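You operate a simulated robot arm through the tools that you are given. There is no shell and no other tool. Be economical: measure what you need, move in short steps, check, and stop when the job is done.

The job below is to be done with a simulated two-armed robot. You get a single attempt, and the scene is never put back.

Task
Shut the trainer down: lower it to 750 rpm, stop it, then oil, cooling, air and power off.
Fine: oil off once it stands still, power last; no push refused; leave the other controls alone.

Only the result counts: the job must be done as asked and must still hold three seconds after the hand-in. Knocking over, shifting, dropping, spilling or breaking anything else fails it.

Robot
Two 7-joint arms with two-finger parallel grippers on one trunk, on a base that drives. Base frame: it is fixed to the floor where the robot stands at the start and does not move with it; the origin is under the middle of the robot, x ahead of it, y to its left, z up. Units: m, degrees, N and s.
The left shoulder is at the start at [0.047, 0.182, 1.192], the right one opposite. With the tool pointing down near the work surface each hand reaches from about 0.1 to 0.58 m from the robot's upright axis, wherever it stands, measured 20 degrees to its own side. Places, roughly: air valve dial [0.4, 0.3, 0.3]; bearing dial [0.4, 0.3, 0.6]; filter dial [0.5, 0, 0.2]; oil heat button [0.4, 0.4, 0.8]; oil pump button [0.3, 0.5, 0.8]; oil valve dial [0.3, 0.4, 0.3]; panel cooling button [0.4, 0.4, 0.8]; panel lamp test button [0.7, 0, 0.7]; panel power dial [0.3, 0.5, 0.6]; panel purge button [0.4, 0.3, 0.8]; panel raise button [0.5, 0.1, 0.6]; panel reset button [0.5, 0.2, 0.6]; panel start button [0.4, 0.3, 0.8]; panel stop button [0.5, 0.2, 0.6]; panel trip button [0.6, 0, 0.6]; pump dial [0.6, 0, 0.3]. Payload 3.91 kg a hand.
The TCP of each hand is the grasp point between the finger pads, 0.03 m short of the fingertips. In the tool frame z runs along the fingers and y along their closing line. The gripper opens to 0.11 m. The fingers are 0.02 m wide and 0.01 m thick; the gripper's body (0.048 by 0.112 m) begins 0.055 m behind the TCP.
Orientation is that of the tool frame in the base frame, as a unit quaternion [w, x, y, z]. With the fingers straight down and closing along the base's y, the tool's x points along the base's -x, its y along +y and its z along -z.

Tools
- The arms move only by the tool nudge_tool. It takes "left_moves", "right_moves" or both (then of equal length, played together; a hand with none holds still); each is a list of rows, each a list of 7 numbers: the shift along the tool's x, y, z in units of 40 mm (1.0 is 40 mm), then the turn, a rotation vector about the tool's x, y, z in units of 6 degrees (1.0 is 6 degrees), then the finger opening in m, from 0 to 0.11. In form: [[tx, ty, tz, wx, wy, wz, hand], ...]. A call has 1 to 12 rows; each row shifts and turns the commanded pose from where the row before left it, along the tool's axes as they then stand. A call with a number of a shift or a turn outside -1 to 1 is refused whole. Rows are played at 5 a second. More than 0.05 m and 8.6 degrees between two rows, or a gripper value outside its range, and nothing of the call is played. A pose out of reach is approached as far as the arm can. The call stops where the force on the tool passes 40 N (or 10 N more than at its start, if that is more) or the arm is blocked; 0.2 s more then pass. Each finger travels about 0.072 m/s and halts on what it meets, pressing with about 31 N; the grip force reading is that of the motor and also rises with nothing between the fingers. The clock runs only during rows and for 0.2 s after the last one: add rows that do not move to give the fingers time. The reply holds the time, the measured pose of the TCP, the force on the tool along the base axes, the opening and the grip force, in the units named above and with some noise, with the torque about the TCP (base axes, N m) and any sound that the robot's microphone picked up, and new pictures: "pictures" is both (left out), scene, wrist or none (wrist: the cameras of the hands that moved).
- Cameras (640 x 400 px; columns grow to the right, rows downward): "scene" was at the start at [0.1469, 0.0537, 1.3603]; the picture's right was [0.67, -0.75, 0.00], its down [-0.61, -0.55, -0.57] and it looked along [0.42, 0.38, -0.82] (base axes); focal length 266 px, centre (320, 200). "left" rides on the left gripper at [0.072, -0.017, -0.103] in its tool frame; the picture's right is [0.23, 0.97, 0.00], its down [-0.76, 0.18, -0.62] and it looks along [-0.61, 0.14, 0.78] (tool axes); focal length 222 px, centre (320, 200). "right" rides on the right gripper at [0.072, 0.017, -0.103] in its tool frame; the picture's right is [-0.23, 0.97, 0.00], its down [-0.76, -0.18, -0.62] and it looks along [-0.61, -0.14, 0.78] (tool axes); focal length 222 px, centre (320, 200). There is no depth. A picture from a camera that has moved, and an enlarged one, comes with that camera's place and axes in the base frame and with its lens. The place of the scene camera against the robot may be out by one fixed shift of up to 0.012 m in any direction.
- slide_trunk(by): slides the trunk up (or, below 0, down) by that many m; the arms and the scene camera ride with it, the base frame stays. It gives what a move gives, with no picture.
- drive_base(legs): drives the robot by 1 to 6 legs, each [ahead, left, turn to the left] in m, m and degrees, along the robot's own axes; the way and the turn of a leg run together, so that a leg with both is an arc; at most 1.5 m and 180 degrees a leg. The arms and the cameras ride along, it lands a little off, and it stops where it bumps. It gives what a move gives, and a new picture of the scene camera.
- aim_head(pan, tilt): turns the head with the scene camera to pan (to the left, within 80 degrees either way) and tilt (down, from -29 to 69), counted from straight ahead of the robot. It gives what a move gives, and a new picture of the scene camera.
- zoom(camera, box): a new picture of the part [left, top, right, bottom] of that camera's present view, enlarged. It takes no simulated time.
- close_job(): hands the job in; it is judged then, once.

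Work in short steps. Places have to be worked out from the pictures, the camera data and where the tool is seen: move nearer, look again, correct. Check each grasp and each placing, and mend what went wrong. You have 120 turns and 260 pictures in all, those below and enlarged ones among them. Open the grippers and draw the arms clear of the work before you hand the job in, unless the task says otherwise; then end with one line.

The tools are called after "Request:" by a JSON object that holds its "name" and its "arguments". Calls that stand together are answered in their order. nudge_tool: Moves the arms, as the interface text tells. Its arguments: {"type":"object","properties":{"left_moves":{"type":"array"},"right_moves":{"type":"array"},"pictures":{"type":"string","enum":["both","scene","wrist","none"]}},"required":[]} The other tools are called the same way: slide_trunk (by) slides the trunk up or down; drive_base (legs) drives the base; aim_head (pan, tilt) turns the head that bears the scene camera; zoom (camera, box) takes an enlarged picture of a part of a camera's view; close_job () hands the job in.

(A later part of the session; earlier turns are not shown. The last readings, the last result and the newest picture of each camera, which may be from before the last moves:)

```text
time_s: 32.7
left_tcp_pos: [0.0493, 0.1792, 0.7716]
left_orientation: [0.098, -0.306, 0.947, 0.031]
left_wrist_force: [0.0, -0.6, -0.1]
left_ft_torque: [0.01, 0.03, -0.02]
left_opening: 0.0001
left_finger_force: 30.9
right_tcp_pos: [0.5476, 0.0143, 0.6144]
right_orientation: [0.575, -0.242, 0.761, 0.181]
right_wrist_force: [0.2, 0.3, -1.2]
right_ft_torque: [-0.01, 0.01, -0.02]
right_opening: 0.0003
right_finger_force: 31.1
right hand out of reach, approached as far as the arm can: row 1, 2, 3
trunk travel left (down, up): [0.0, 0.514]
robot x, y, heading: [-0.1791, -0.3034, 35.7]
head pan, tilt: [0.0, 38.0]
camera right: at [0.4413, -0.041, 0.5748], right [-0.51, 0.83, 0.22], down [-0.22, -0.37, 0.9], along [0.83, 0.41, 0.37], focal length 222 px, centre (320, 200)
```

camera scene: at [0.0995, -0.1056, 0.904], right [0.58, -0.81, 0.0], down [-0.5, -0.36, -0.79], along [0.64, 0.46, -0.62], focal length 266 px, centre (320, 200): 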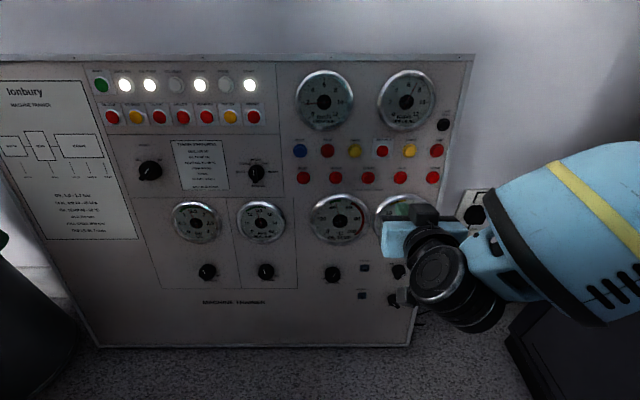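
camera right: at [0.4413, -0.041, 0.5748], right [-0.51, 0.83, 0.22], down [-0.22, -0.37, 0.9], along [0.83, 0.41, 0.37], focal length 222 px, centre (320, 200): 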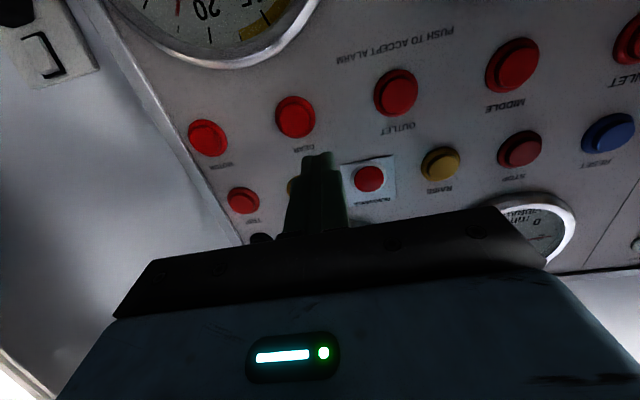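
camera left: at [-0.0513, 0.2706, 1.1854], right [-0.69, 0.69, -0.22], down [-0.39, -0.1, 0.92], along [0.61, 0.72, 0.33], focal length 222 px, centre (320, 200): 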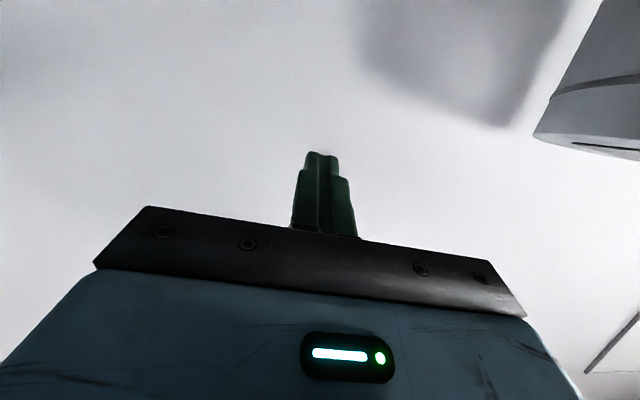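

LOWER lies about 37 mm to the right and 51 mm above the present tool line; I shift sideways without advancing.

Request:
{"name": "nudge_tool", "arguments": {"right_moves": [[-0.45, -0.3, 0, 0, 0, 0, 0], [-0.45, -0.3, 0, 0, 0, 0, 0], [-0.4, -0.3, 0, 0, 0, 0, 0]]}}

```text
time_s: 33.5
left_tcp_pos: [0.0494, 0.1785, 0.7724]
left_orientation: [0.098, -0.306, 0.946, 0.032]
left_wrist_force: [1.0, -0.1, -0.2]
left_ft_torque: [0.02, -0.01, 0.0]
left_opening: 0.0
left_finger_force: 31.1
right_tcp_pos: [0.5788, -0.0082, 0.6665]
right_orientation: [0.577, -0.244, 0.757, 0.185]
right_wrist_force: [-0.2, -0.5, -0.1]
right_ft_torque: [0.01, 0.02, 0.02]
right_opening: 0.0
right_finger_force: 30.8
trunk travel left (down, up): [0.0, 0.514]
robot x, y, heading: [-0.1824, -0.3049, 35.8]
head pan, tilt: [0.0, 38.0]
camera scene: at [0.0995, -0.1055, 0.904], right [0.58, -0.81, 0.0], down [-0.5, -0.36, -0.79], along [0.64, 0.46, -0.62], focal length 266 px, centre (320, 200)
camera right: at [0.4729, -0.0642, 0.6244], right [-0.52, 0.83, 0.22], down [-0.22, -0.37, 0.9], along [0.83, 0.42, 0.38], focal length 222 px, centre (320, 200)
```

scene: 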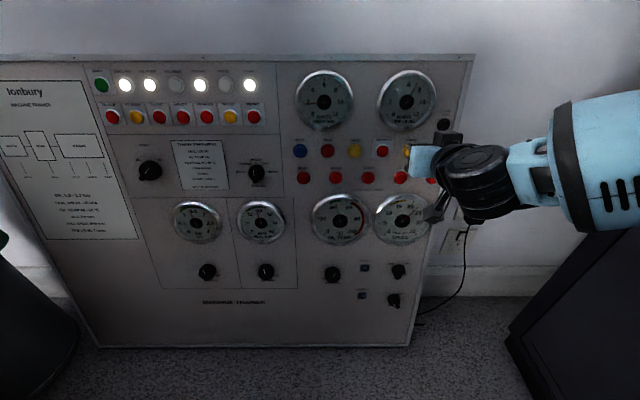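
right: 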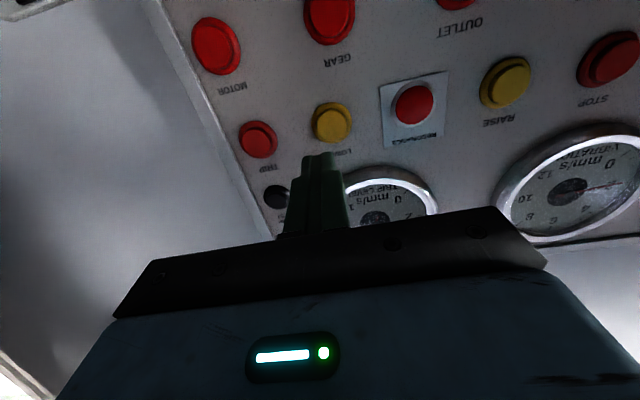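

Reach is fine now. LOWER is about 12 mm left and 5 mm below the tool axis, ~55 mm ahead; I correct and advance halfway.

Request:
{"name": "nudge_tool", "arguments": {"right_moves": [[0.12, 0.3, 0.3, 0, 0, 0, 0], [0, 0, 0.4, 0, 0, 0, 0], [0, 0, 0, 0, 0, 0, 0]], "pictures": "wrist"}}

```text
time_s: 34.3
left_tcp_pos: [0.0499, 0.1784, 0.7726]
left_orientation: [0.098, -0.306, 0.947, 0.032]
left_wrist_force: [0.1, -0.5, 0.4]
left_ft_torque: [0.03, 0.01, -0.01]
left_opening: 0.0
left_finger_force: 30.8
right_tcp_pos: [0.5926, 0.0153, 0.6547]
right_orientation: [0.576, -0.242, 0.758, 0.184]
right_wrist_force: [-8.5, -6.0, 0.8]
right_ft_torque: [0.01, 0.05, -0.02]
right_opening: 0.0
right_finger_force: 31.3
trunk travel left (down, up): [0.0, 0.514]
robot x, y, heading: [-0.1834, -0.3039, 35.6]
head pan, tilt: [0.0, 38.0]
heard: click
camera right: at [0.4863, -0.0407, 0.6134], right [-0.52, 0.83, 0.22], down [-0.22, -0.37, 0.9], along [0.83, 0.42, 0.38], focal length 222 px, centre (320, 200)
```

right: 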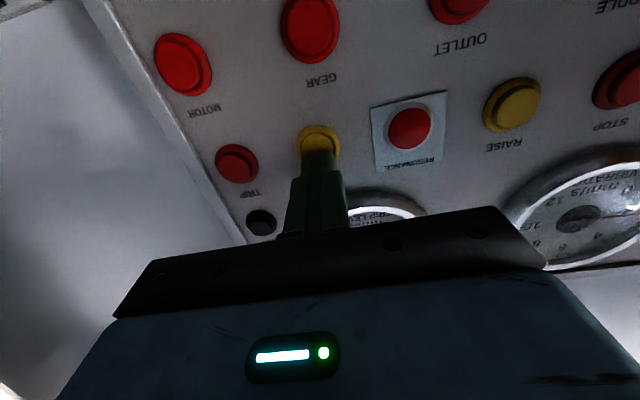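

A click: LOWER is being pressed (10 N). I check the speed gauge.

Request:
{"name": "zoom", "arguments": {"camera": "scene", "box": [368, 185, 432, 249]}}

```text
6.25 times, centred on (400, 217) of scene
camera zoom: at [0.0988, -0.106, 0.9043], right [0.58, -0.81, 0.0], down [-0.5, -0.36, -0.79], along [0.64, 0.46, -0.61], focal length 1666 px, centre (-180, 94)
```

zoom: 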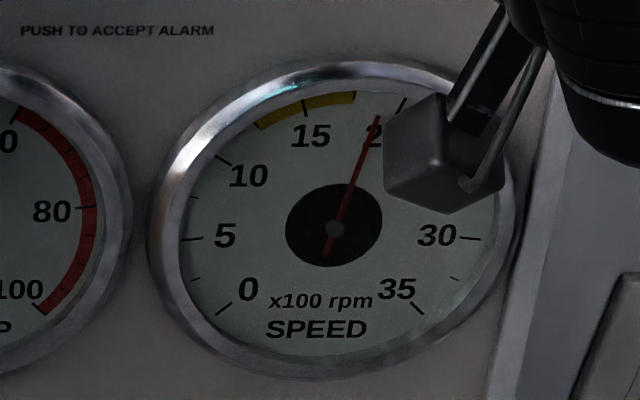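

Speed is already falling (~1900). I keep holding for a bit and watch the rate.

Request:
{"name": "nudge_tool", "arguments": {"right_moves": [[0, 0, 0, 0, 0, 0, 0], [0, 0, 0, 0, 0, 0, 0]], "pictures": "none"}}

Request:
{"name": "zoom", "arguments": {"camera": "scene", "box": [270, 60, 450, 249]}}

```text
time_s: 34.9
left_tcp_pos: [0.0492, 0.1789, 0.772]
left_orientation: [0.099, -0.306, 0.946, 0.033]
left_wrist_force: [0.4, -0.1, 0.1]
left_ft_torque: [0.04, 0.02, -0.01]
left_opening: 0.0
left_finger_force: 30.4
right_tcp_pos: [0.5924, 0.0161, 0.6549]
right_orientation: [0.577, -0.243, 0.758, 0.184]
right_wrist_force: [-9.7, -6.3, 1.4]
right_ft_torque: [0.01, 0.06, -0.01]
right_opening: 0.0
right_finger_force: 31.3
trunk travel left (down, up): [0.0, 0.514]
robot x, y, heading: [-0.1781, -0.3032, 35.8]
head pan, tilt: [0.0, 38.0]
```

```text
2.12 times, centred on (360, 154) of scene
camera zoom: at [0.0988, -0.1058, 0.9043], right [0.58, -0.81, 0.0], down [-0.5, -0.36, -0.79], along [0.64, 0.46, -0.61], focal length 564 px, centre (235, 296)
```

zoom: 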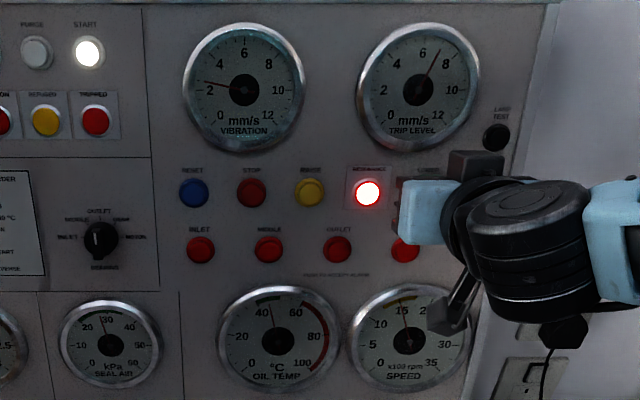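

Holding lowers about 450 rpm/s; it is in the resonance band now so I keep going.

Request:
{"name": "nudge_tool", "arguments": {"right_moves": [[0, 0, 0, 0, 0, 0, 0], [0, 0, 0, 0, 0, 0, 0], [0, 0, 0, 0, 0, 0, 0]], "pictures": "none"}}

Request:
{"name": "zoom", "arguments": {"camera": "scene", "box": [368, 185, 432, 249]}}

```text
time_s: 35.7
left_tcp_pos: [0.0494, 0.1789, 0.7718]
left_orientation: [0.099, -0.306, 0.946, 0.032]
left_wrist_force: [-0.2, 1.3, -1.0]
left_ft_torque: [-0.02, -0.01, -0.03]
left_opening: 0.0002
left_finger_force: 31.2
right_tcp_pos: [0.5925, 0.0146, 0.6551]
right_orientation: [0.576, -0.243, 0.759, 0.184]
right_wrist_force: [-10.2, -6.9, 0.6]
right_ft_torque: [-0.03, 0.08, 0.02]
right_opening: 0.0
right_finger_force: 30.4
trunk travel left (down, up): [0.0, 0.514]
robot x, y, heading: [-0.1807, -0.3051, 35.4]
head pan, tilt: [0.0, 38.0]
```

```text
6.25 times, centred on (400, 217) of scene
camera zoom: at [0.0988, -0.1058, 0.9043], right [0.58, -0.81, 0.0], down [-0.5, -0.36, -0.79], along [0.64, 0.46, -0.61], focal length 1666 px, centre (-180, 94)
```

zoom: 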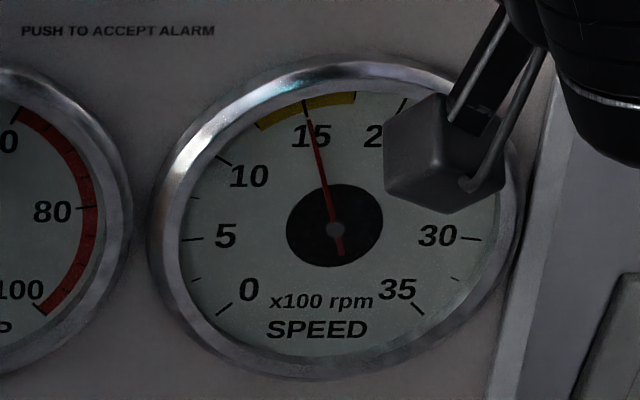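

About 1500 rpm. Keep holding and watch.

Request:
{"name": "nudge_tool", "arguments": {"right_moves": [[0, 0, 0, 0, 0, 0, 0], [0, 0, 0, 0, 0, 0, 0]], "pictures": "none"}}

Request:
{"name": "zoom", "arguments": {"camera": "scene", "box": [270, 60, 450, 249]}}

```text
time_s: 36.3
left_tcp_pos: [0.0499, 0.1784, 0.7726]
left_orientation: [0.099, -0.306, 0.946, 0.031]
left_wrist_force: [0.5, 0.7, -0.1]
left_ft_torque: [-0.01, 0.03, 0.01]
left_opening: 0.0
left_finger_force: 30.7
right_tcp_pos: [0.5916, 0.0156, 0.6553]
right_orientation: [0.577, -0.243, 0.758, 0.184]
right_wrist_force: [-9.8, -7.0, 0.9]
right_ft_torque: [-0.07, 0.07, 0.03]
right_opening: 0.0001
right_finger_force: 31.3
trunk travel left (down, up): [0.0, 0.514]
robot x, y, heading: [-0.1775, -0.3047, 35.8]
head pan, tilt: [0.0, 38.0]
```

```text
2.12 times, centred on (360, 154) of scene
camera zoom: at [0.0988, -0.1058, 0.9043], right [0.58, -0.81, 0.0], down [-0.5, -0.36, -0.79], along [0.64, 0.46, -0.61], focal length 564 px, centre (235, 296)
```

zoom: 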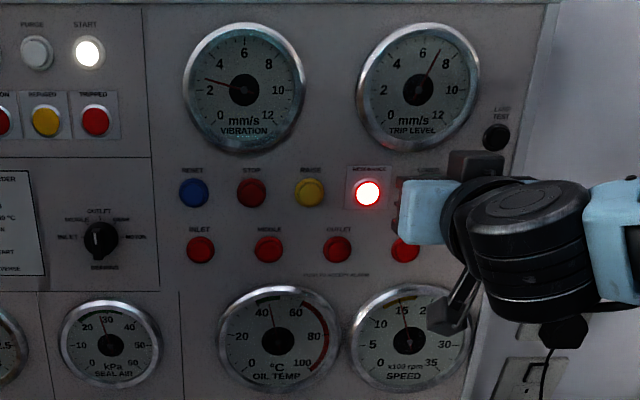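

Speed settled at exactly 1500: each push is a 750 rpm step, so one more push gives 750. I release and push again.

Request:
{"name": "nudge_tool", "arguments": {"right_moves": [[0, 0, -0.4, 0, 0, 0, 0], [0, 0, -0.3, 0, 0, 0, 0], [0, 0, 0, 0, 0, 0, 0], [0, 0, 0.35, 0, 0, 0, 0], [0, 0, 0.35, 0, 0, 0, 0], [0, 0, 0, 0, 0, 0, 0]], "pictures": "none"}}

Request:
{"name": "zoom", "arguments": {"camera": "scene", "box": [270, 60, 450, 249]}}

```text
time_s: 37.7
left_tcp_pos: [0.0506, 0.1776, 0.7724]
left_orientation: [0.098, -0.306, 0.947, 0.032]
left_wrist_force: [-0.3, 0.1, -0.4]
left_ft_torque: [0.0, 0.0, 0.0]
left_opening: 0.0
left_finger_force: 31.4
right_tcp_pos: [0.5923, 0.0145, 0.6544]
right_orientation: [0.576, -0.244, 0.758, 0.184]
right_wrist_force: [-8.0, -7.5, 0.5]
right_ft_torque: [-0.03, 0.02, -0.02]
right_opening: 0.0001
right_finger_force: 31.1
trunk travel left (down, up): [0.0, 0.514]
robot x, y, heading: [-0.1768, -0.3055, 35.9]
head pan, tilt: [0.0, 38.0]
heard: click
```

```text
2.12 times, centred on (360, 154) of scene
camera zoom: at [0.0989, -0.106, 0.9043], right [0.58, -0.81, 0.0], down [-0.5, -0.36, -0.79], along [0.64, 0.46, -0.62], focal length 564 px, centre (235, 296)
```

zoom: 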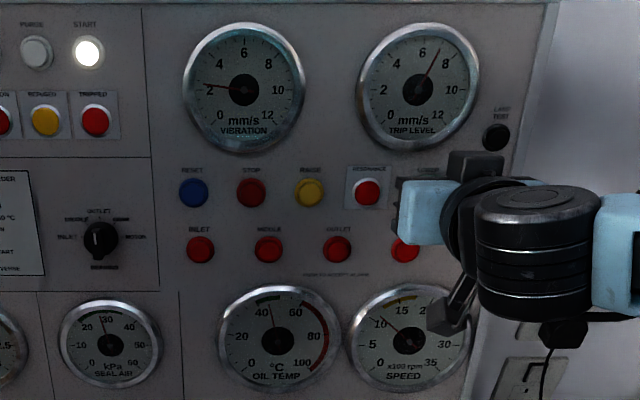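

The speed is running down through 1100. I withdraw the hand from LOWER and check that it settles at 750.

Request:
{"name": "nudge_tool", "arguments": {"right_moves": [[0, 0, -0.6, 0, 0, 0, 0], [0, 0, -0.8, 0, 0, 0, 0], [0, 0, 0, 0, 0, 0, 0], [0, 0, 0, 0, 0, 0, 0], [0, 0, 0, 0, 0, 0, 0]], "pictures": "wrist"}}

Request:
{"name": "zoom", "arguments": {"camera": "scene", "box": [368, 185, 432, 249]}}

```text
time_s: 38.9
left_tcp_pos: [0.0498, 0.1795, 0.7715]
left_orientation: [0.099, -0.305, 0.946, 0.033]
left_wrist_force: [0.3, -1.0, -0.2]
left_ft_torque: [-0.02, 0.03, 0.0]
left_opening: 0.0
left_finger_force: 31.2
right_tcp_pos: [0.5493, -0.0151, 0.6698]
right_orientation: [0.577, -0.242, 0.758, 0.183]
right_wrist_force: [-0.1, -0.6, -0.6]
right_ft_torque: [0.04, -0.02, -0.01]
right_opening: 0.0
right_finger_force: 31.0
trunk travel left (down, up): [0.0, 0.514]
robot x, y, heading: [-0.1765, -0.3066, 35.8]
head pan, tilt: [0.0, 38.0]
camera right: at [0.4432, -0.0714, 0.6274], right [-0.52, 0.83, 0.22], down [-0.22, -0.37, 0.9], along [0.83, 0.42, 0.38], focal length 222 px, centre (320, 200)
```

right: 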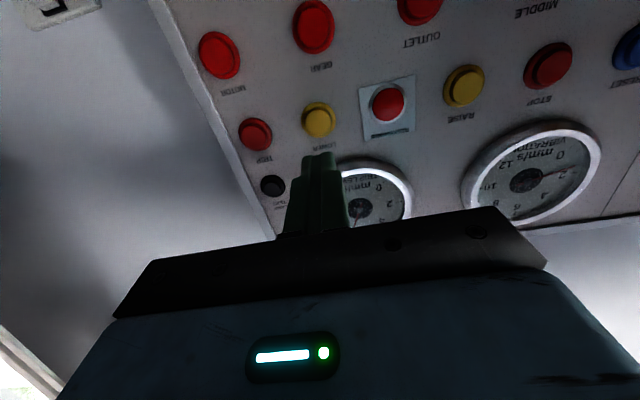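

```text
6.25 times, centred on (400, 217) of scene
camera zoom: at [0.0995, -0.1054, 0.904], right [0.58, -0.81, 0.0], down [-0.5, -0.36, -0.79], along [0.64, 0.46, -0.62], focal length 1666 px, centre (-180, 94)
```

zoom: 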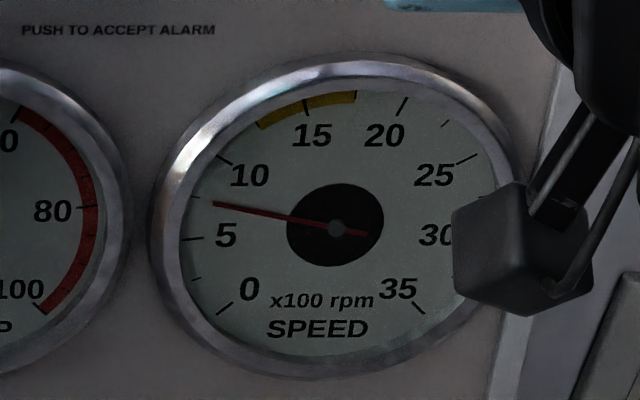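

Reading 750 rpm. STOP is 0.174 m to the left in the same row; I shift along the panel at this distance.

Request:
{"name": "nudge_tool", "arguments": {"right_moves": [[0, 0.87, 0, 0, 0, 0, 0], [0, 0.87, 0, 0, 0, 0, 0], [0, 0.87, 0, 0, 0, 0, 0], [0, 0.87, 0, 0, 0, 0, 0], [0.1, 0.87, 0, 0, 0, 0, 0], [0, 0, 0, 0, 0, 0, 0]], "pictures": "both"}}

```text
time_s: 40.3
left_tcp_pos: [0.051, 0.1793, 0.7716]
left_orientation: [0.098, -0.305, 0.947, 0.032]
left_wrist_force: [0.2, 0.6, -0.2]
left_ft_torque: [0.0, 0.0, -0.02]
left_opening: 0.0
left_finger_force: 30.8
right_tcp_pos: [0.4446, 0.1272, 0.6661]
right_orientation: [0.576, -0.242, 0.759, 0.183]
right_wrist_force: [0.0, 1.1, 0.0]
right_ft_torque: [0.0, 0.01, -0.01]
right_opening: 0.0
right_finger_force: 30.5
trunk travel left (down, up): [0.0, 0.514]
robot x, y, heading: [-0.1763, -0.3086, 35.7]
head pan, tilt: [0.0, 38.0]
camera scene: at [0.0995, -0.1054, 0.904], right [0.58, -0.81, 0.0], down [-0.5, -0.36, -0.79], along [0.64, 0.46, -0.62], focal length 266 px, centre (320, 200)
camera right: at [0.3397, 0.0704, 0.6247], right [-0.52, 0.83, 0.22], down [-0.22, -0.37, 0.9], along [0.83, 0.42, 0.38], focal length 222 px, centre (320, 200)
```

scene: 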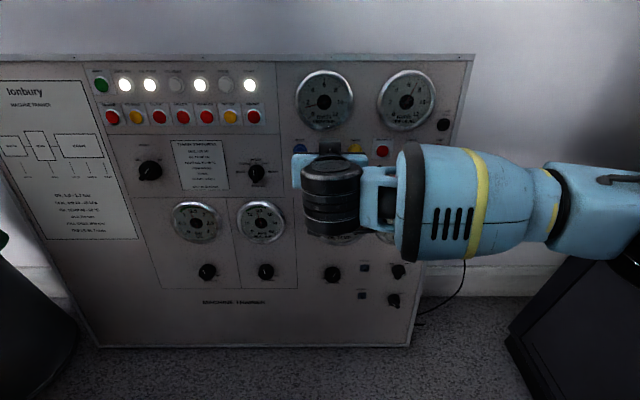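
right: 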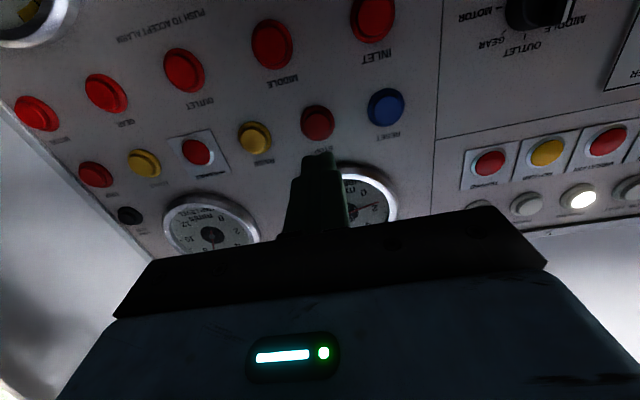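

STOP sits in the picture exactly where LOWER did, so the same 56 mm advance presses it; then I withdraw.

Request:
{"name": "nudge_tool", "arguments": {"right_moves": [[0, 0, 0.5, 0, 0, 0, 0], [0, 0, 0.5, 0, 0, 0, 0], [0, 0, 0.42, 0, 0, 0, 0], [0, 0, 0, 0, 0, 0, 0]], "pictures": "wrist"}}

```text
time_s: 41.3
left_tcp_pos: [0.0497, 0.1786, 0.7721]
left_orientation: [0.099, -0.306, 0.946, 0.032]
left_wrist_force: [0.4, -0.9, 0.6]
left_ft_torque: [0.03, -0.06, 0.03]
left_opening: 0.0
left_finger_force: 30.8
right_tcp_pos: [0.4896, 0.1568, 0.6517]
right_orientation: [0.577, -0.244, 0.757, 0.185]
right_wrist_force: [-12.7, -11.8, 3.5]
right_ft_torque: [0.0, 0.02, -0.1]
right_opening: 0.0
right_finger_force: 31.0
trunk travel left (down, up): [0.0, 0.514]
robot x, y, heading: [-0.1787, -0.2974, 35.5]
head pan, tilt: [0.0, 38.0]
heard: click
camera right: at [0.3837, 0.1018, 0.6099], right [-0.52, 0.83, 0.22], down [-0.22, -0.38, 0.9], along [0.83, 0.42, 0.38], focal length 222 px, centre (320, 200)
```

right: 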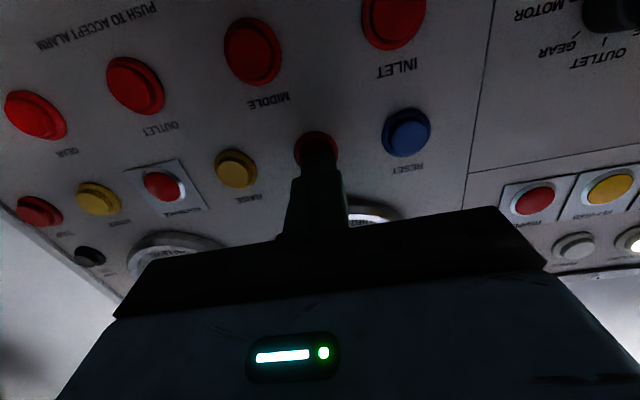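

Click and 17 N: STOP is pressed. I withdraw and move right-down-free to watch the speed gauge and lamps.

Request:
{"name": "nudge_tool", "arguments": {"right_moves": [[0, 0, -0.7, 0, 0, 0, 0], [0, 0, -0.8, 0, 0, 0, 0], [0, 0, 0, 0, 0, 0, 0], [0, 0, 0, 0, 0, 0, 0]], "pictures": "scene"}}

Request:
{"name": "zoom", "arguments": {"camera": "scene", "box": [80, 60, 460, 260]}}

```text
time_s: 42.3
left_tcp_pos: [0.0504, 0.1791, 0.7721]
left_orientation: [0.099, -0.306, 0.946, 0.032]
left_wrist_force: [-0.3, -0.7, -0.4]
left_ft_torque: [-0.01, 0.01, -0.02]
left_opening: 0.0
left_finger_force: 31.5
right_tcp_pos: [0.4442, 0.1237, 0.6664]
right_orientation: [0.577, -0.243, 0.758, 0.185]
right_wrist_force: [-0.2, 0.4, -0.2]
right_ft_torque: [0.01, 0.01, 0.01]
right_opening: 0.0001
right_finger_force: 31.5
trunk travel left (down, up): [0.0, 0.514]
robot x, y, heading: [-0.1804, -0.3045, 36.0]
head pan, tilt: [0.0, 38.0]
camera scene: at [0.0995, -0.1054, 0.904], right [0.58, -0.81, 0.0], down [-0.5, -0.36, -0.79], along [0.64, 0.46, -0.62], focal length 266 px, centre (320, 200)
```

scene: 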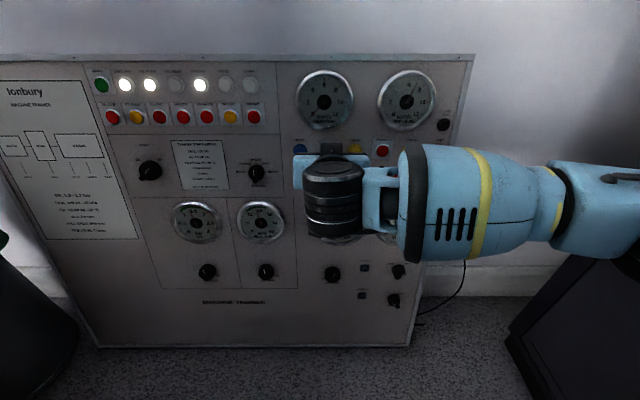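

```text
1.68 times, centred on (270, 160) of scene
camera zoom: at [0.0995, -0.1054, 0.904], right [0.58, -0.81, 0.0], down [-0.5, -0.36, -0.79], along [0.64, 0.46, -0.62], focal length 449 px, centre (404, 267)
```

zoom: 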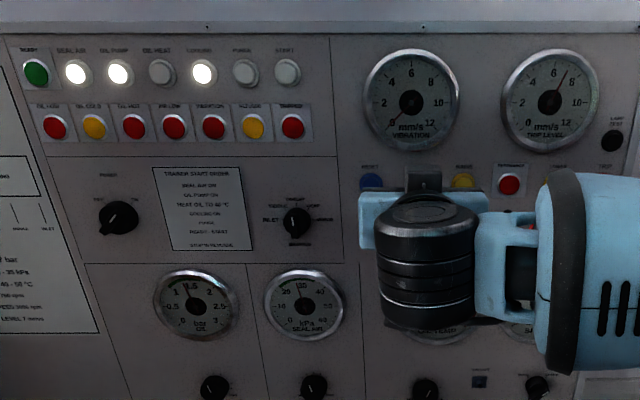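

START lamp is out and vibration fell to zero. The left arm is the natural one for the left buttons; I move the right hand aside (revealing the speed gauge) and pitch the left hand up.

Request:
{"name": "nudge_tool", "arguments": {"right_moves": [[0, -0.8, -0.4, 0, 0, 0, 0], [0, -0.8, -0.4, 0, 0, 0, 0], [0, -0.8, -0.4, 0, 0, 0, 0], [0, -0.8, 0, 0, 0, 0, 0], [0, -0.8, 0, 0, 0, 0, 0], [0, -0.8, 0, 0, 0, 0, 0], [0, 0, 0, 0, 0, 0, 0], [0, 0, 0, 0, 0, 0, 0], [0, 0, 0, 0, 0, 0, 0], [0, 0, 0, 0, 0, 0, 0]], "left_moves": [[0, 0, 0, 0, -1, 0, 0], [0, 0, 0, 0, -1, 0, 0], [0, 0, 0, 0, -1, 0, 0], [0, 0, 0, 0, -1, 0, 0], [0, 0, 0, 0, -1, 0, 0], [0, 0, 0, 0, -1, 0, 0], [0, 0, 0, 0, -1, 0, 0], [0, 0, 0, 0, -1, 0, 0], [0, 0, 0, 0, -1, 0, 0], [0, 0, 0, 0, -1, 0, 0]]}}

Request:
{"name": "zoom", "arguments": {"camera": "scene", "box": [280, 60, 470, 250]}}

```text
time_s: 44.5
left_tcp_pos: [0.1091, 0.2254, 0.835]
left_orientation: [0.558, -0.249, 0.771, 0.18]
left_wrist_force: [-0.7, 0.8, 0.1]
left_ft_torque: [-0.02, -0.02, 0.03]
left_opening: 0.0
left_finger_force: 31.1
left hand out of reach, approached as far as the arm can: row 5, 6, 7, 8, 9, 10
right_tcp_pos: [0.5182, -0.0599, 0.6794]
right_orientation: [0.576, -0.243, 0.759, 0.184]
right_wrist_force: [-0.4, 0.5, 0.3]
right_ft_torque: [0.01, 0.03, 0.05]
right_opening: 0.0001
right_finger_force: 30.9
trunk travel left (down, up): [0.0, 0.514]
robot x, y, heading: [-0.1785, -0.3074, 35.7]
head pan, tilt: [0.0, 38.0]
camera scene: at [0.0995, -0.1053, 0.904], right [0.58, -0.81, 0.0], down [-0.5, -0.36, -0.79], along [0.64, 0.46, -0.62], focal length 266 px, centre (320, 200)
camera right: at [0.4126, -0.1151, 0.6374], right [-0.52, 0.83, 0.22], down [-0.22, -0.37, 0.9], along [0.83, 0.42, 0.38], focal length 222 px, centre (320, 200)
camera left: at [0.02, 0.141, 0.7986], right [-0.63, 0.75, -0.22], down [-0.39, -0.06, 0.92], along [0.67, 0.66, 0.33], focal length 222 px, centre (320, 200)
```

scene: 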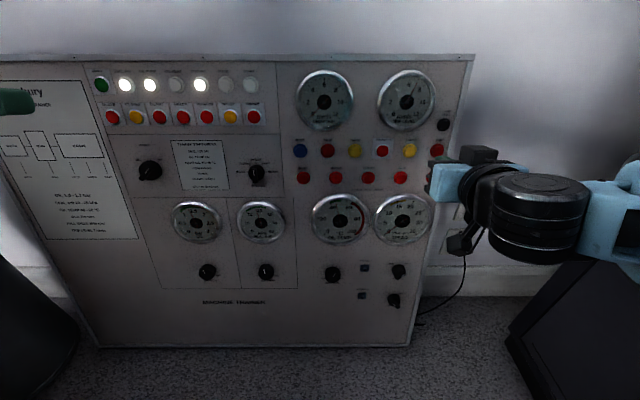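
right: 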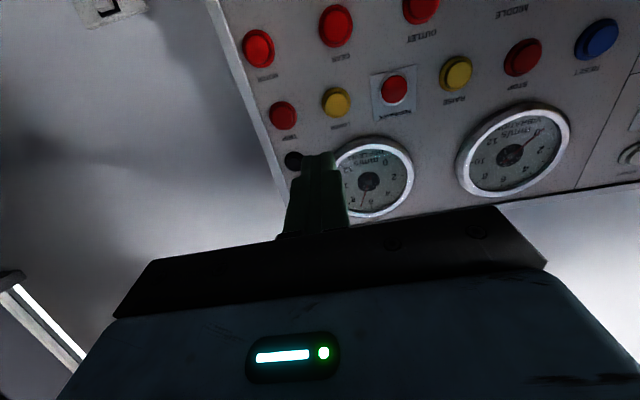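
left: 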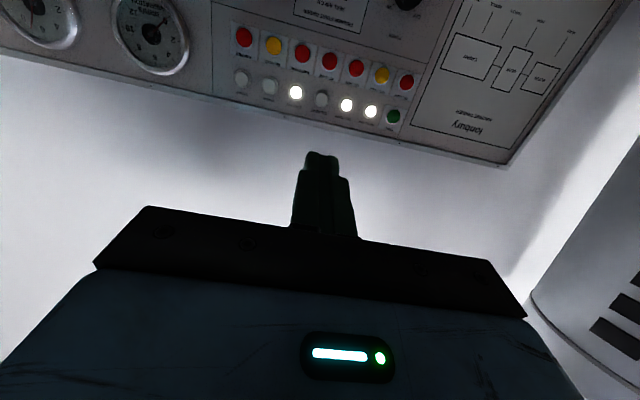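

```text
2.11 times, centred on (375, 155) of scene
camera zoom: at [0.0995, -0.1053, 0.904], right [0.58, -0.81, 0.0], down [-0.5, -0.36, -0.79], along [0.64, 0.46, -0.62], focal length 561 px, centre (204, 295)
```

zoom: 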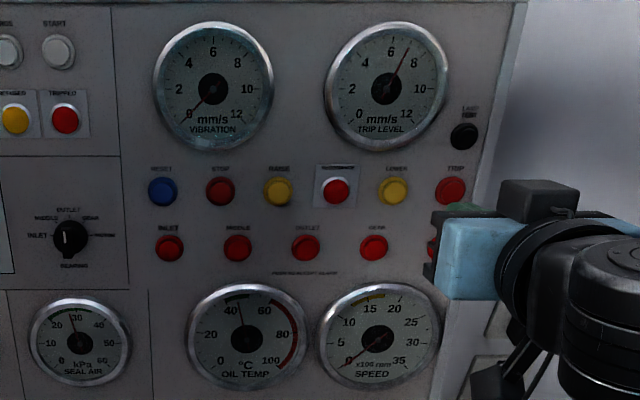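

Speed gauge reads 0, so oil may go off. Triangulated OIL PUMP button at about [0.339, 0.462, 0.766]; left hand moves to 5 cm before it.

Request:
{"name": "nudge_tool", "arguments": {"left_moves": [[-0.13, 0.2, 0.89, 0, 0, 0, 0], [-0.13, 0.2, 0.89, 0, 0, 0, 0], [-0.13, 0.2, 0.89, 0, 0, 0, 0], [-0.13, 0.2, 0.89, 0, 0, 0, 0], [-0.13, 0.2, 0.89, 0, 0, 0, 0], [-0.13, 0.2, 0.89, 0, 0, 0, 0], [-0.13, 0.2, 0.89, 0, 0, 0, 0], [0, 0, 0, 0, 0, 0, 0]]}}

```text
time_s: 46.3
left_tcp_pos: [0.2762, 0.4152, 0.7905]
left_orientation: [0.558, -0.248, 0.771, 0.179]
left_wrist_force: [-0.3, -0.3, -0.4]
left_ft_torque: [-0.05, 0.01, -0.01]
left_opening: 0.0
left_finger_force: 30.9
right_tcp_pos: [0.5179, -0.0594, 0.6792]
right_orientation: [0.576, -0.242, 0.759, 0.183]
right_wrist_force: [-1.0, -0.3, 0.1]
right_ft_torque: [0.0, 0.01, 0.02]
right_opening: 0.0
right_finger_force: 31.2
trunk travel left (down, up): [0.0, 0.514]
robot x, y, heading: [-0.1798, -0.307, 35.8]
head pan, tilt: [0.0, 38.0]
camera scene: at [0.0994, -0.1054, 0.904], right [0.58, -0.81, 0.0], down [-0.5, -0.36, -0.79], along [0.64, 0.46, -0.62], focal length 266 px, centre (320, 200)
camera left: at [0.1888, 0.3312, 0.7541], right [-0.63, 0.75, -0.22], down [-0.39, -0.06, 0.92], along [0.67, 0.66, 0.33], focal length 222 px, centre (320, 200)
```

scene: 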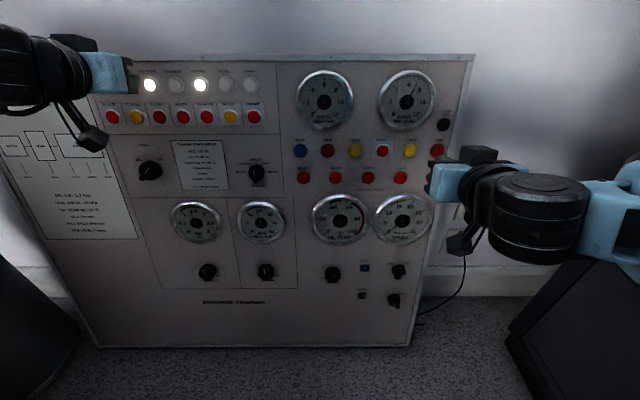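
left: 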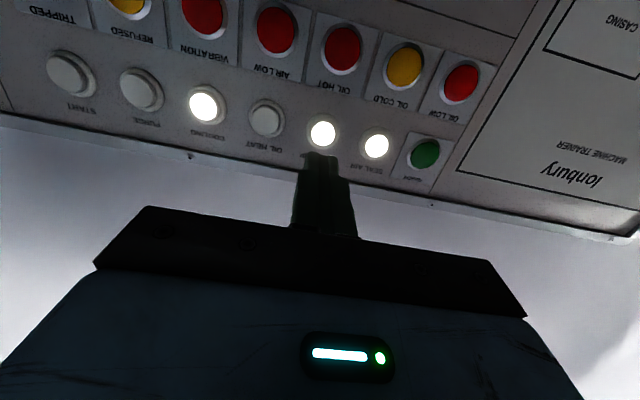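

OIL PUMP is right on the tool axis. I press about 53 mm forward.

Request:
{"name": "nudge_tool", "arguments": {"left_moves": [[0, 0, 0.5, 0, 0, 0, 0], [0, 0, 0.5, 0, 0, 0, 0], [0, 0, 0.3, 0, 0, 0, 0], [0, 0, 0, 0, 0, 0, 0]], "pictures": "wrist"}}

```text
time_s: 47.3
left_tcp_pos: [0.3148, 0.4429, 0.7776]
left_orientation: [0.559, -0.25, 0.77, 0.18]
left_wrist_force: [-18.4, -13.0, 1.0]
left_ft_torque: [-0.01, -0.01, 0.03]
left_opening: 0.0
left_finger_force: 31.2
right_tcp_pos: [0.517, -0.0603, 0.6799]
right_orientation: [0.578, -0.243, 0.757, 0.184]
right_wrist_force: [-0.9, 0.5, 0.9]
right_ft_torque: [-0.01, -0.02, 0.02]
right_opening: 0.0
right_finger_force: 30.8
trunk travel left (down, up): [0.0, 0.514]
robot x, y, heading: [-0.1844, -0.3034, 36.0]
head pan, tilt: [0.0, 38.0]
heard: click
camera left: at [0.2268, 0.3595, 0.7402], right [-0.63, 0.75, -0.22], down [-0.39, -0.06, 0.92], along [0.67, 0.66, 0.33], focal length 222 px, centre (320, 200)
```

left: 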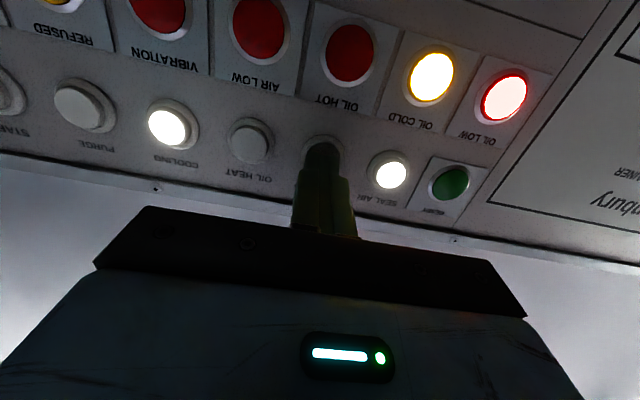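

OIL PUMP lamp went out, with OIL LOW lit and REFUSED dark. I withdraw and shift 95 mm right to COOLING.

Request:
{"name": "nudge_tool", "arguments": {"left_moves": [[0, 0, -0.6, 0, 0, 0, 0], [0, 0, -0.6, 0, 0, 0, 0], [0, -0.8, 0, 0, 0, 0, 0], [0, -0.8, 0, 0, 0, 0, 0], [0, -0.79, 0, 0, 0, 0, 0], [0, 0, 0, 0, 0, 0, 0]]}}

```text
time_s: 48.7
left_tcp_pos: [0.3382, 0.3391, 0.7907]
left_orientation: [0.558, -0.25, 0.77, 0.181]
left_wrist_force: [-0.5, -0.1, 0.9]
left_ft_torque: [0.01, 0.01, -0.01]
left_opening: 0.0
left_finger_force: 31.6
right_tcp_pos: [0.5172, -0.0592, 0.6802]
right_orientation: [0.575, -0.243, 0.759, 0.183]
right_wrist_force: [-0.1, 0.4, 0.2]
right_ft_torque: [0.02, 0.03, 0.02]
right_opening: 0.0001
right_finger_force: 30.9
trunk travel left (down, up): [0.0, 0.514]
robot x, y, heading: [-0.1771, -0.3041, 36.0]
head pan, tilt: [0.0, 38.0]
camera scene: at [0.0994, -0.1054, 0.904], right [0.58, -0.81, 0.0], down [-0.5, -0.36, -0.79], along [0.64, 0.46, -0.62], focal length 266 px, centre (320, 200)
camera left: at [0.2499, 0.2551, 0.7536], right [-0.63, 0.75, -0.22], down [-0.39, -0.06, 0.92], along [0.67, 0.66, 0.33], focal length 222 px, centre (320, 200)
```

scene: 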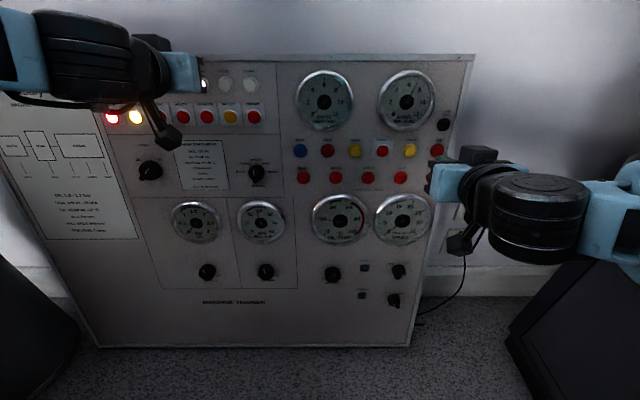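
left: 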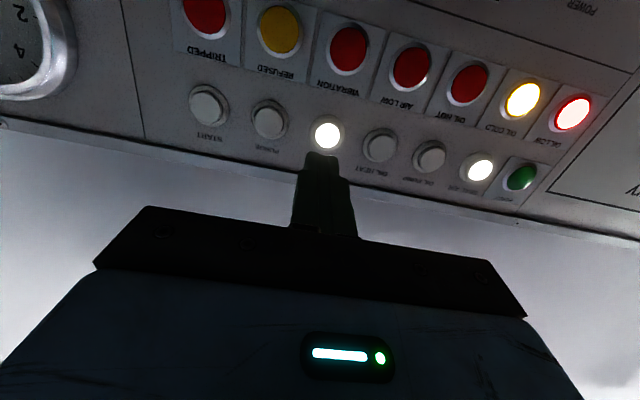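

COOLING is ahead, 5 mm to the left of the axis. I correct and press.

Request:
{"name": "nudge_tool", "arguments": {"left_moves": [[0, 0.12, 0.3, 0, 0, 0, 0], [0, 0, 0.5, 0, 0, 0, 0], [0, 0, 0.43, 0, 0, 0, 0], [0, 0, 0, 0, 0, 0, 0]], "pictures": "wrist"}}

```text
time_s: 49.8
left_tcp_pos: [0.3704, 0.368, 0.7792]
left_orientation: [0.56, -0.249, 0.77, 0.179]
left_wrist_force: [-17.9, -11.0, 3.6]
left_ft_torque: [0.06, 0.05, -0.02]
left_opening: 0.0001
left_finger_force: 30.4
right_tcp_pos: [0.5164, -0.059, 0.6807]
right_orientation: [0.577, -0.243, 0.758, 0.184]
right_wrist_force: [0.4, 0.6, 0.1]
right_ft_torque: [0.02, 0.01, -0.03]
right_opening: 0.0
right_finger_force: 30.8
trunk travel left (down, up): [0.0, 0.514]
robot x, y, heading: [-0.179, -0.3073, 35.9]
head pan, tilt: [0.0, 38.0]
heard: click
stopped in row 4 (left hand): the force on the tool passed its limit at 41 N (the readings are from after the stop); the commanded pose is now the measured one
camera left: at [0.2813, 0.285, 0.7422], right [-0.62, 0.75, -0.22], down [-0.4, -0.06, 0.92], along [0.67, 0.66, 0.33], focal length 222 px, centre (320, 200)
```

left: 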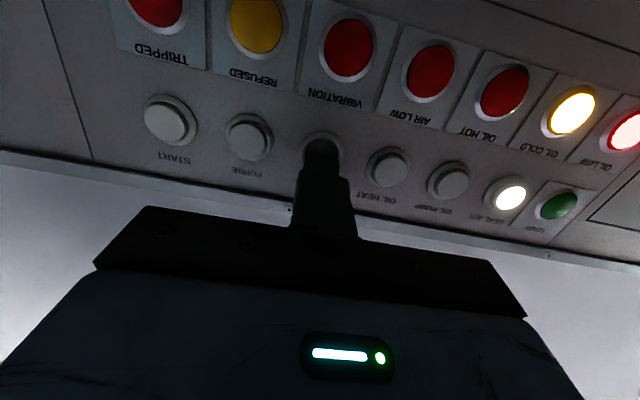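

COOLING pressed (lamp hidden, verify next). I withdraw and shift 144 mm left to SEAL AIR.

Request:
{"name": "nudge_tool", "arguments": {"left_moves": [[0, 0, -0.6, 0, 0, 0, 0], [0, 0, -0.55, 0, 0, 0, 0], [0, 0.9, 0, 0, 0, 0, 0], [0, 0.9, 0, 0, 0, 0, 0], [0, 0.9, 0, 0, 0, 0, 0], [0, 0.85, 0, 0, 0, 0, 0], [0, 0, 0, 0, 0, 0, 0]]}}

```text
time_s: 51.4
left_tcp_pos: [0.2522, 0.4589, 0.7922]
left_orientation: [0.558, -0.25, 0.771, 0.179]
left_wrist_force: [-0.4, -0.3, 0.0]
left_ft_torque: [-0.02, -0.01, -0.04]
left_opening: 0.0
left_finger_force: 31.3
right_tcp_pos: [0.5181, -0.0596, 0.679]
right_orientation: [0.576, -0.244, 0.758, 0.184]
right_wrist_force: [0.1, 0.1, 0.8]
right_ft_torque: [-0.03, -0.03, 0.04]
right_opening: 0.0
right_finger_force: 30.9
trunk travel left (down, up): [0.0, 0.514]
robot x, y, heading: [-0.1792, -0.3025, 35.8]
head pan, tilt: [0.0, 38.0]
camera scene: at [0.0989, -0.1055, 0.904], right [0.58, -0.81, 0.0], down [-0.5, -0.36, -0.79], along [0.64, 0.46, -0.62], focal length 266 px, centre (320, 200)
camera left: at [0.1636, 0.375, 0.7559], right [-0.63, 0.75, -0.22], down [-0.39, -0.06, 0.92], along [0.67, 0.66, 0.33], focal length 222 px, centre (320, 200)
```

scene: 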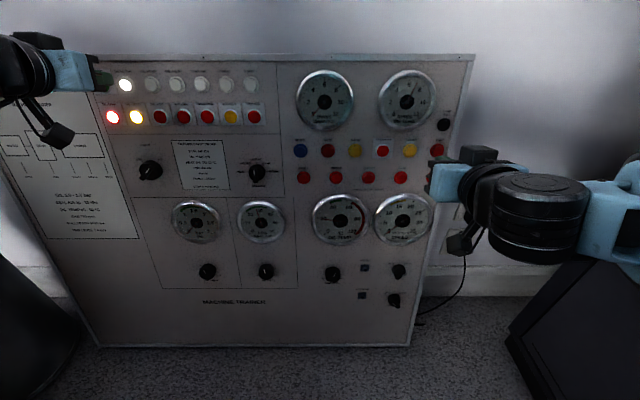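
left: 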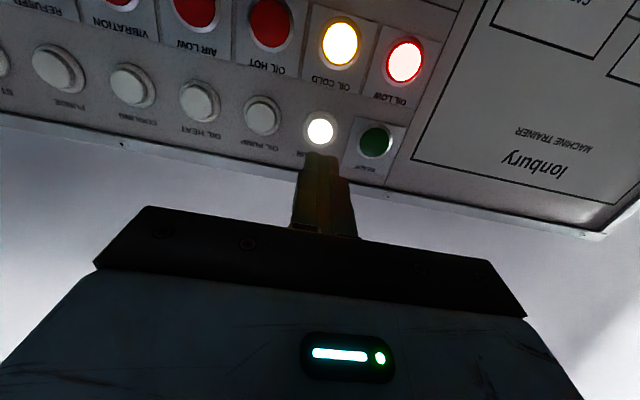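

COOLING is out and SEAL AIR lies right on the axis. I press it, a little less deep than last time.

Request:
{"name": "nudge_tool", "arguments": {"left_moves": [[0, 0, 0.4, 0, 0, 0, 0], [0, 0, 0.5, 0, 0, 0, 0], [0, 0, 0.27, 0, 0, 0, 0], [0, 0, 0, 0, 0, 0, 0]], "pictures": "wrist"}}

```text
time_s: 52.4
left_tcp_pos: [0.2868, 0.4831, 0.7784]
left_orientation: [0.559, -0.249, 0.771, 0.178]
left_wrist_force: [-26.1, -21.5, 1.1]
left_ft_torque: [-0.09, 0.0, -0.08]
left_opening: 0.0001
left_finger_force: 30.7
right_tcp_pos: [0.5158, -0.0601, 0.6809]
right_orientation: [0.577, -0.243, 0.758, 0.185]
right_wrist_force: [0.7, 0.0, 0.0]
right_ft_torque: [-0.01, -0.01, 0.01]
right_opening: 0.0001
right_finger_force: 31.1
trunk travel left (down, up): [0.0, 0.514]
robot x, y, heading: [-0.1787, -0.3033, 36.1]
head pan, tilt: [0.0, 38.0]
heard: click
camera left: at [0.198, 0.3997, 0.7417], right [-0.62, 0.75, -0.22], down [-0.39, -0.06, 0.92], along [0.67, 0.66, 0.33], focal length 222 px, centre (320, 200)
```

left: 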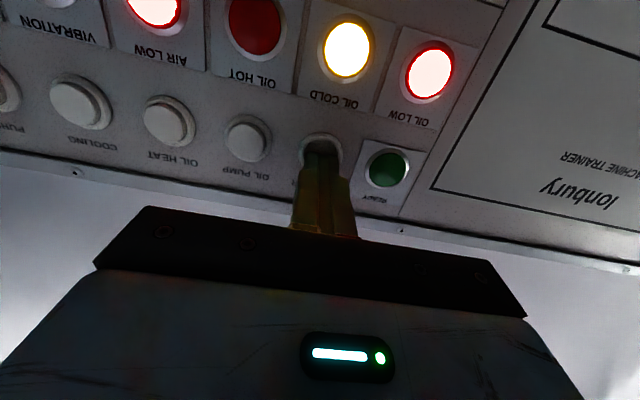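

SEAL AIR is off (AIR LOW lit). I withdraw and examine the POWER knob closely.

Request:
{"name": "nudge_tool", "arguments": {"left_moves": [[0, 0, -0.8, 0, 0, 0, 0], [0, 0, -0.9, 0, 0, 0, 0], [0, 0, -0.9, 0, 0, 0, 0], [0.5, 0.3, -0.5, 0, 0, 0, 0]], "pictures": "wrist"}}

Request:
{"name": "zoom", "arguments": {"camera": "scene", "box": [80, 60, 280, 200]}}

Request:
{"name": "zoom", "arguments": {"camera": "scene", "box": [126, 140, 174, 190]}}

```text
time_s: 53.4
left_tcp_pos: [0.1804, 0.4242, 0.7949]
left_orientation: [0.558, -0.249, 0.771, 0.179]
left_wrist_force: [0.3, -0.3, -0.3]
left_ft_torque: [-0.01, 0.03, -0.03]
left_opening: 0.0001
left_finger_force: 30.9
right_tcp_pos: [0.5178, -0.0597, 0.6797]
right_orientation: [0.576, -0.244, 0.758, 0.184]
right_wrist_force: [-0.8, 0.5, -0.3]
right_ft_torque: [-0.01, 0.01, 0.02]
right_opening: 0.0001
right_finger_force: 31.1
trunk travel left (down, up): [0.0, 0.514]
robot x, y, heading: [-0.1796, -0.3072, 35.9]
head pan, tilt: [0.0, 38.0]
camera left: at [0.0926, 0.3409, 0.7583], right [-0.63, 0.75, -0.22], down [-0.39, -0.06, 0.92], along [0.67, 0.66, 0.33], focal length 222 px, centre (320, 200)
```

left: 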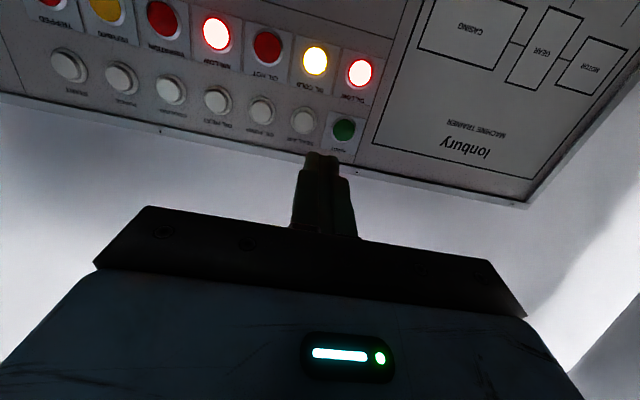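

```text
2.86 times, centred on (180, 130) of scene
camera zoom: at [0.0987, -0.1054, 0.9041], right [0.58, -0.81, 0.0], down [-0.5, -0.36, -0.79], along [0.64, 0.46, -0.62], focal length 761 px, centre (720, 400)
```

zoom: 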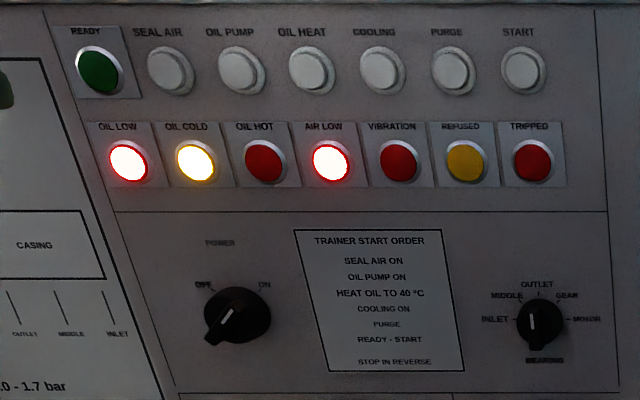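

```text
8.00 times, centred on (150, 165) of scene
camera zoom: at [0.0987, -0.1054, 0.9041], right [0.58, -0.81, 0.0], down [-0.5, -0.36, -0.79], along [0.64, 0.46, -0.62], focal length 2132 px, centre (1680, 480)
```

zoom: 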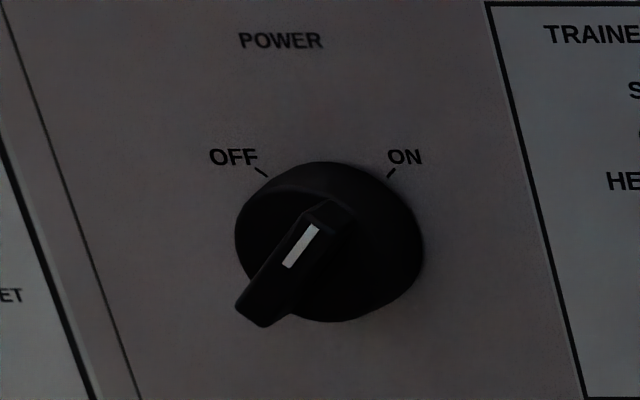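

All lamps are as expected, REFUSED dark. The POWER knob's bar points to ON (upper right); it must turn 90° counter-clockwise. I estimate the knob top at [0.267, 0.459, 0.61]; I move the left hand in front of it, opening the fingers to 5 cm.

Request:
{"name": "nudge_tool", "arguments": {"left_moves": [[0.74, -0.11, 0, 0, 0, 0, 0], [0.74, -0.11, 0, 0, 0, 0, 0], [0.74, -0.11, 0, 0, 0, 0, 0], [0.74, -0.11, 0.3, 0, 0, 0, 0], [0.74, -0.11, 0.6, 0, 0, 0, 0.05], [0, 0, 0, 0, 0, 0, 0.05], [0, 0, 0, 0, 0, 0, 0.05]]}}

```text
time_s: 55.0
left_tcp_pos: [0.1837, 0.3987, 0.6457]
left_orientation: [0.558, -0.249, 0.771, 0.179]
left_wrist_force: [-0.3, -0.5, 0.9]
left_ft_torque: [-0.02, 0.05, 0.0]
left_opening: 0.05
left_finger_force: 0.0
right_tcp_pos: [0.5177, -0.0605, 0.6788]
right_orientation: [0.577, -0.244, 0.758, 0.185]
right_wrist_force: [0.0, 0.1, 0.0]
right_ft_torque: [0.0, 0.02, -0.01]
right_opening: 0.0
right_finger_force: 30.2
trunk travel left (down, up): [0.0, 0.514]
robot x, y, heading: [-0.1798, -0.306, 35.7]
head pan, tilt: [0.0, 38.0]
camera scene: at [0.0987, -0.1057, 0.9041], right [0.58, -0.81, 0.0], down [-0.5, -0.36, -0.79], along [0.64, 0.46, -0.62], focal length 266 px, centre (320, 200)
camera left: at [0.096, 0.3154, 0.609], right [-0.63, 0.75, -0.22], down [-0.39, -0.06, 0.92], along [0.67, 0.66, 0.33], focal length 222 px, centre (320, 200)
```

scene: 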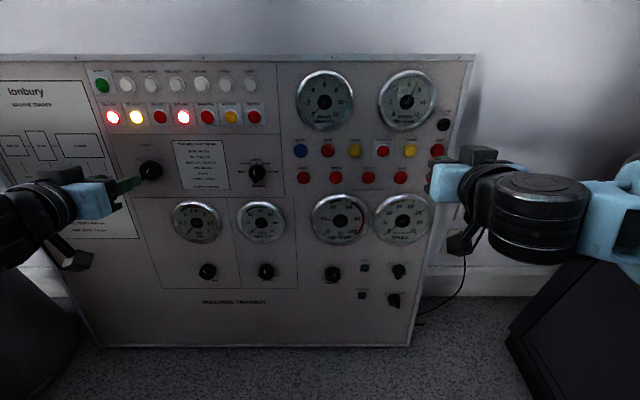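
left: 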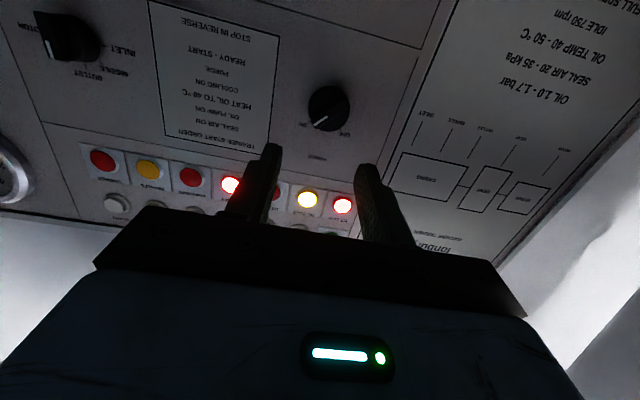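

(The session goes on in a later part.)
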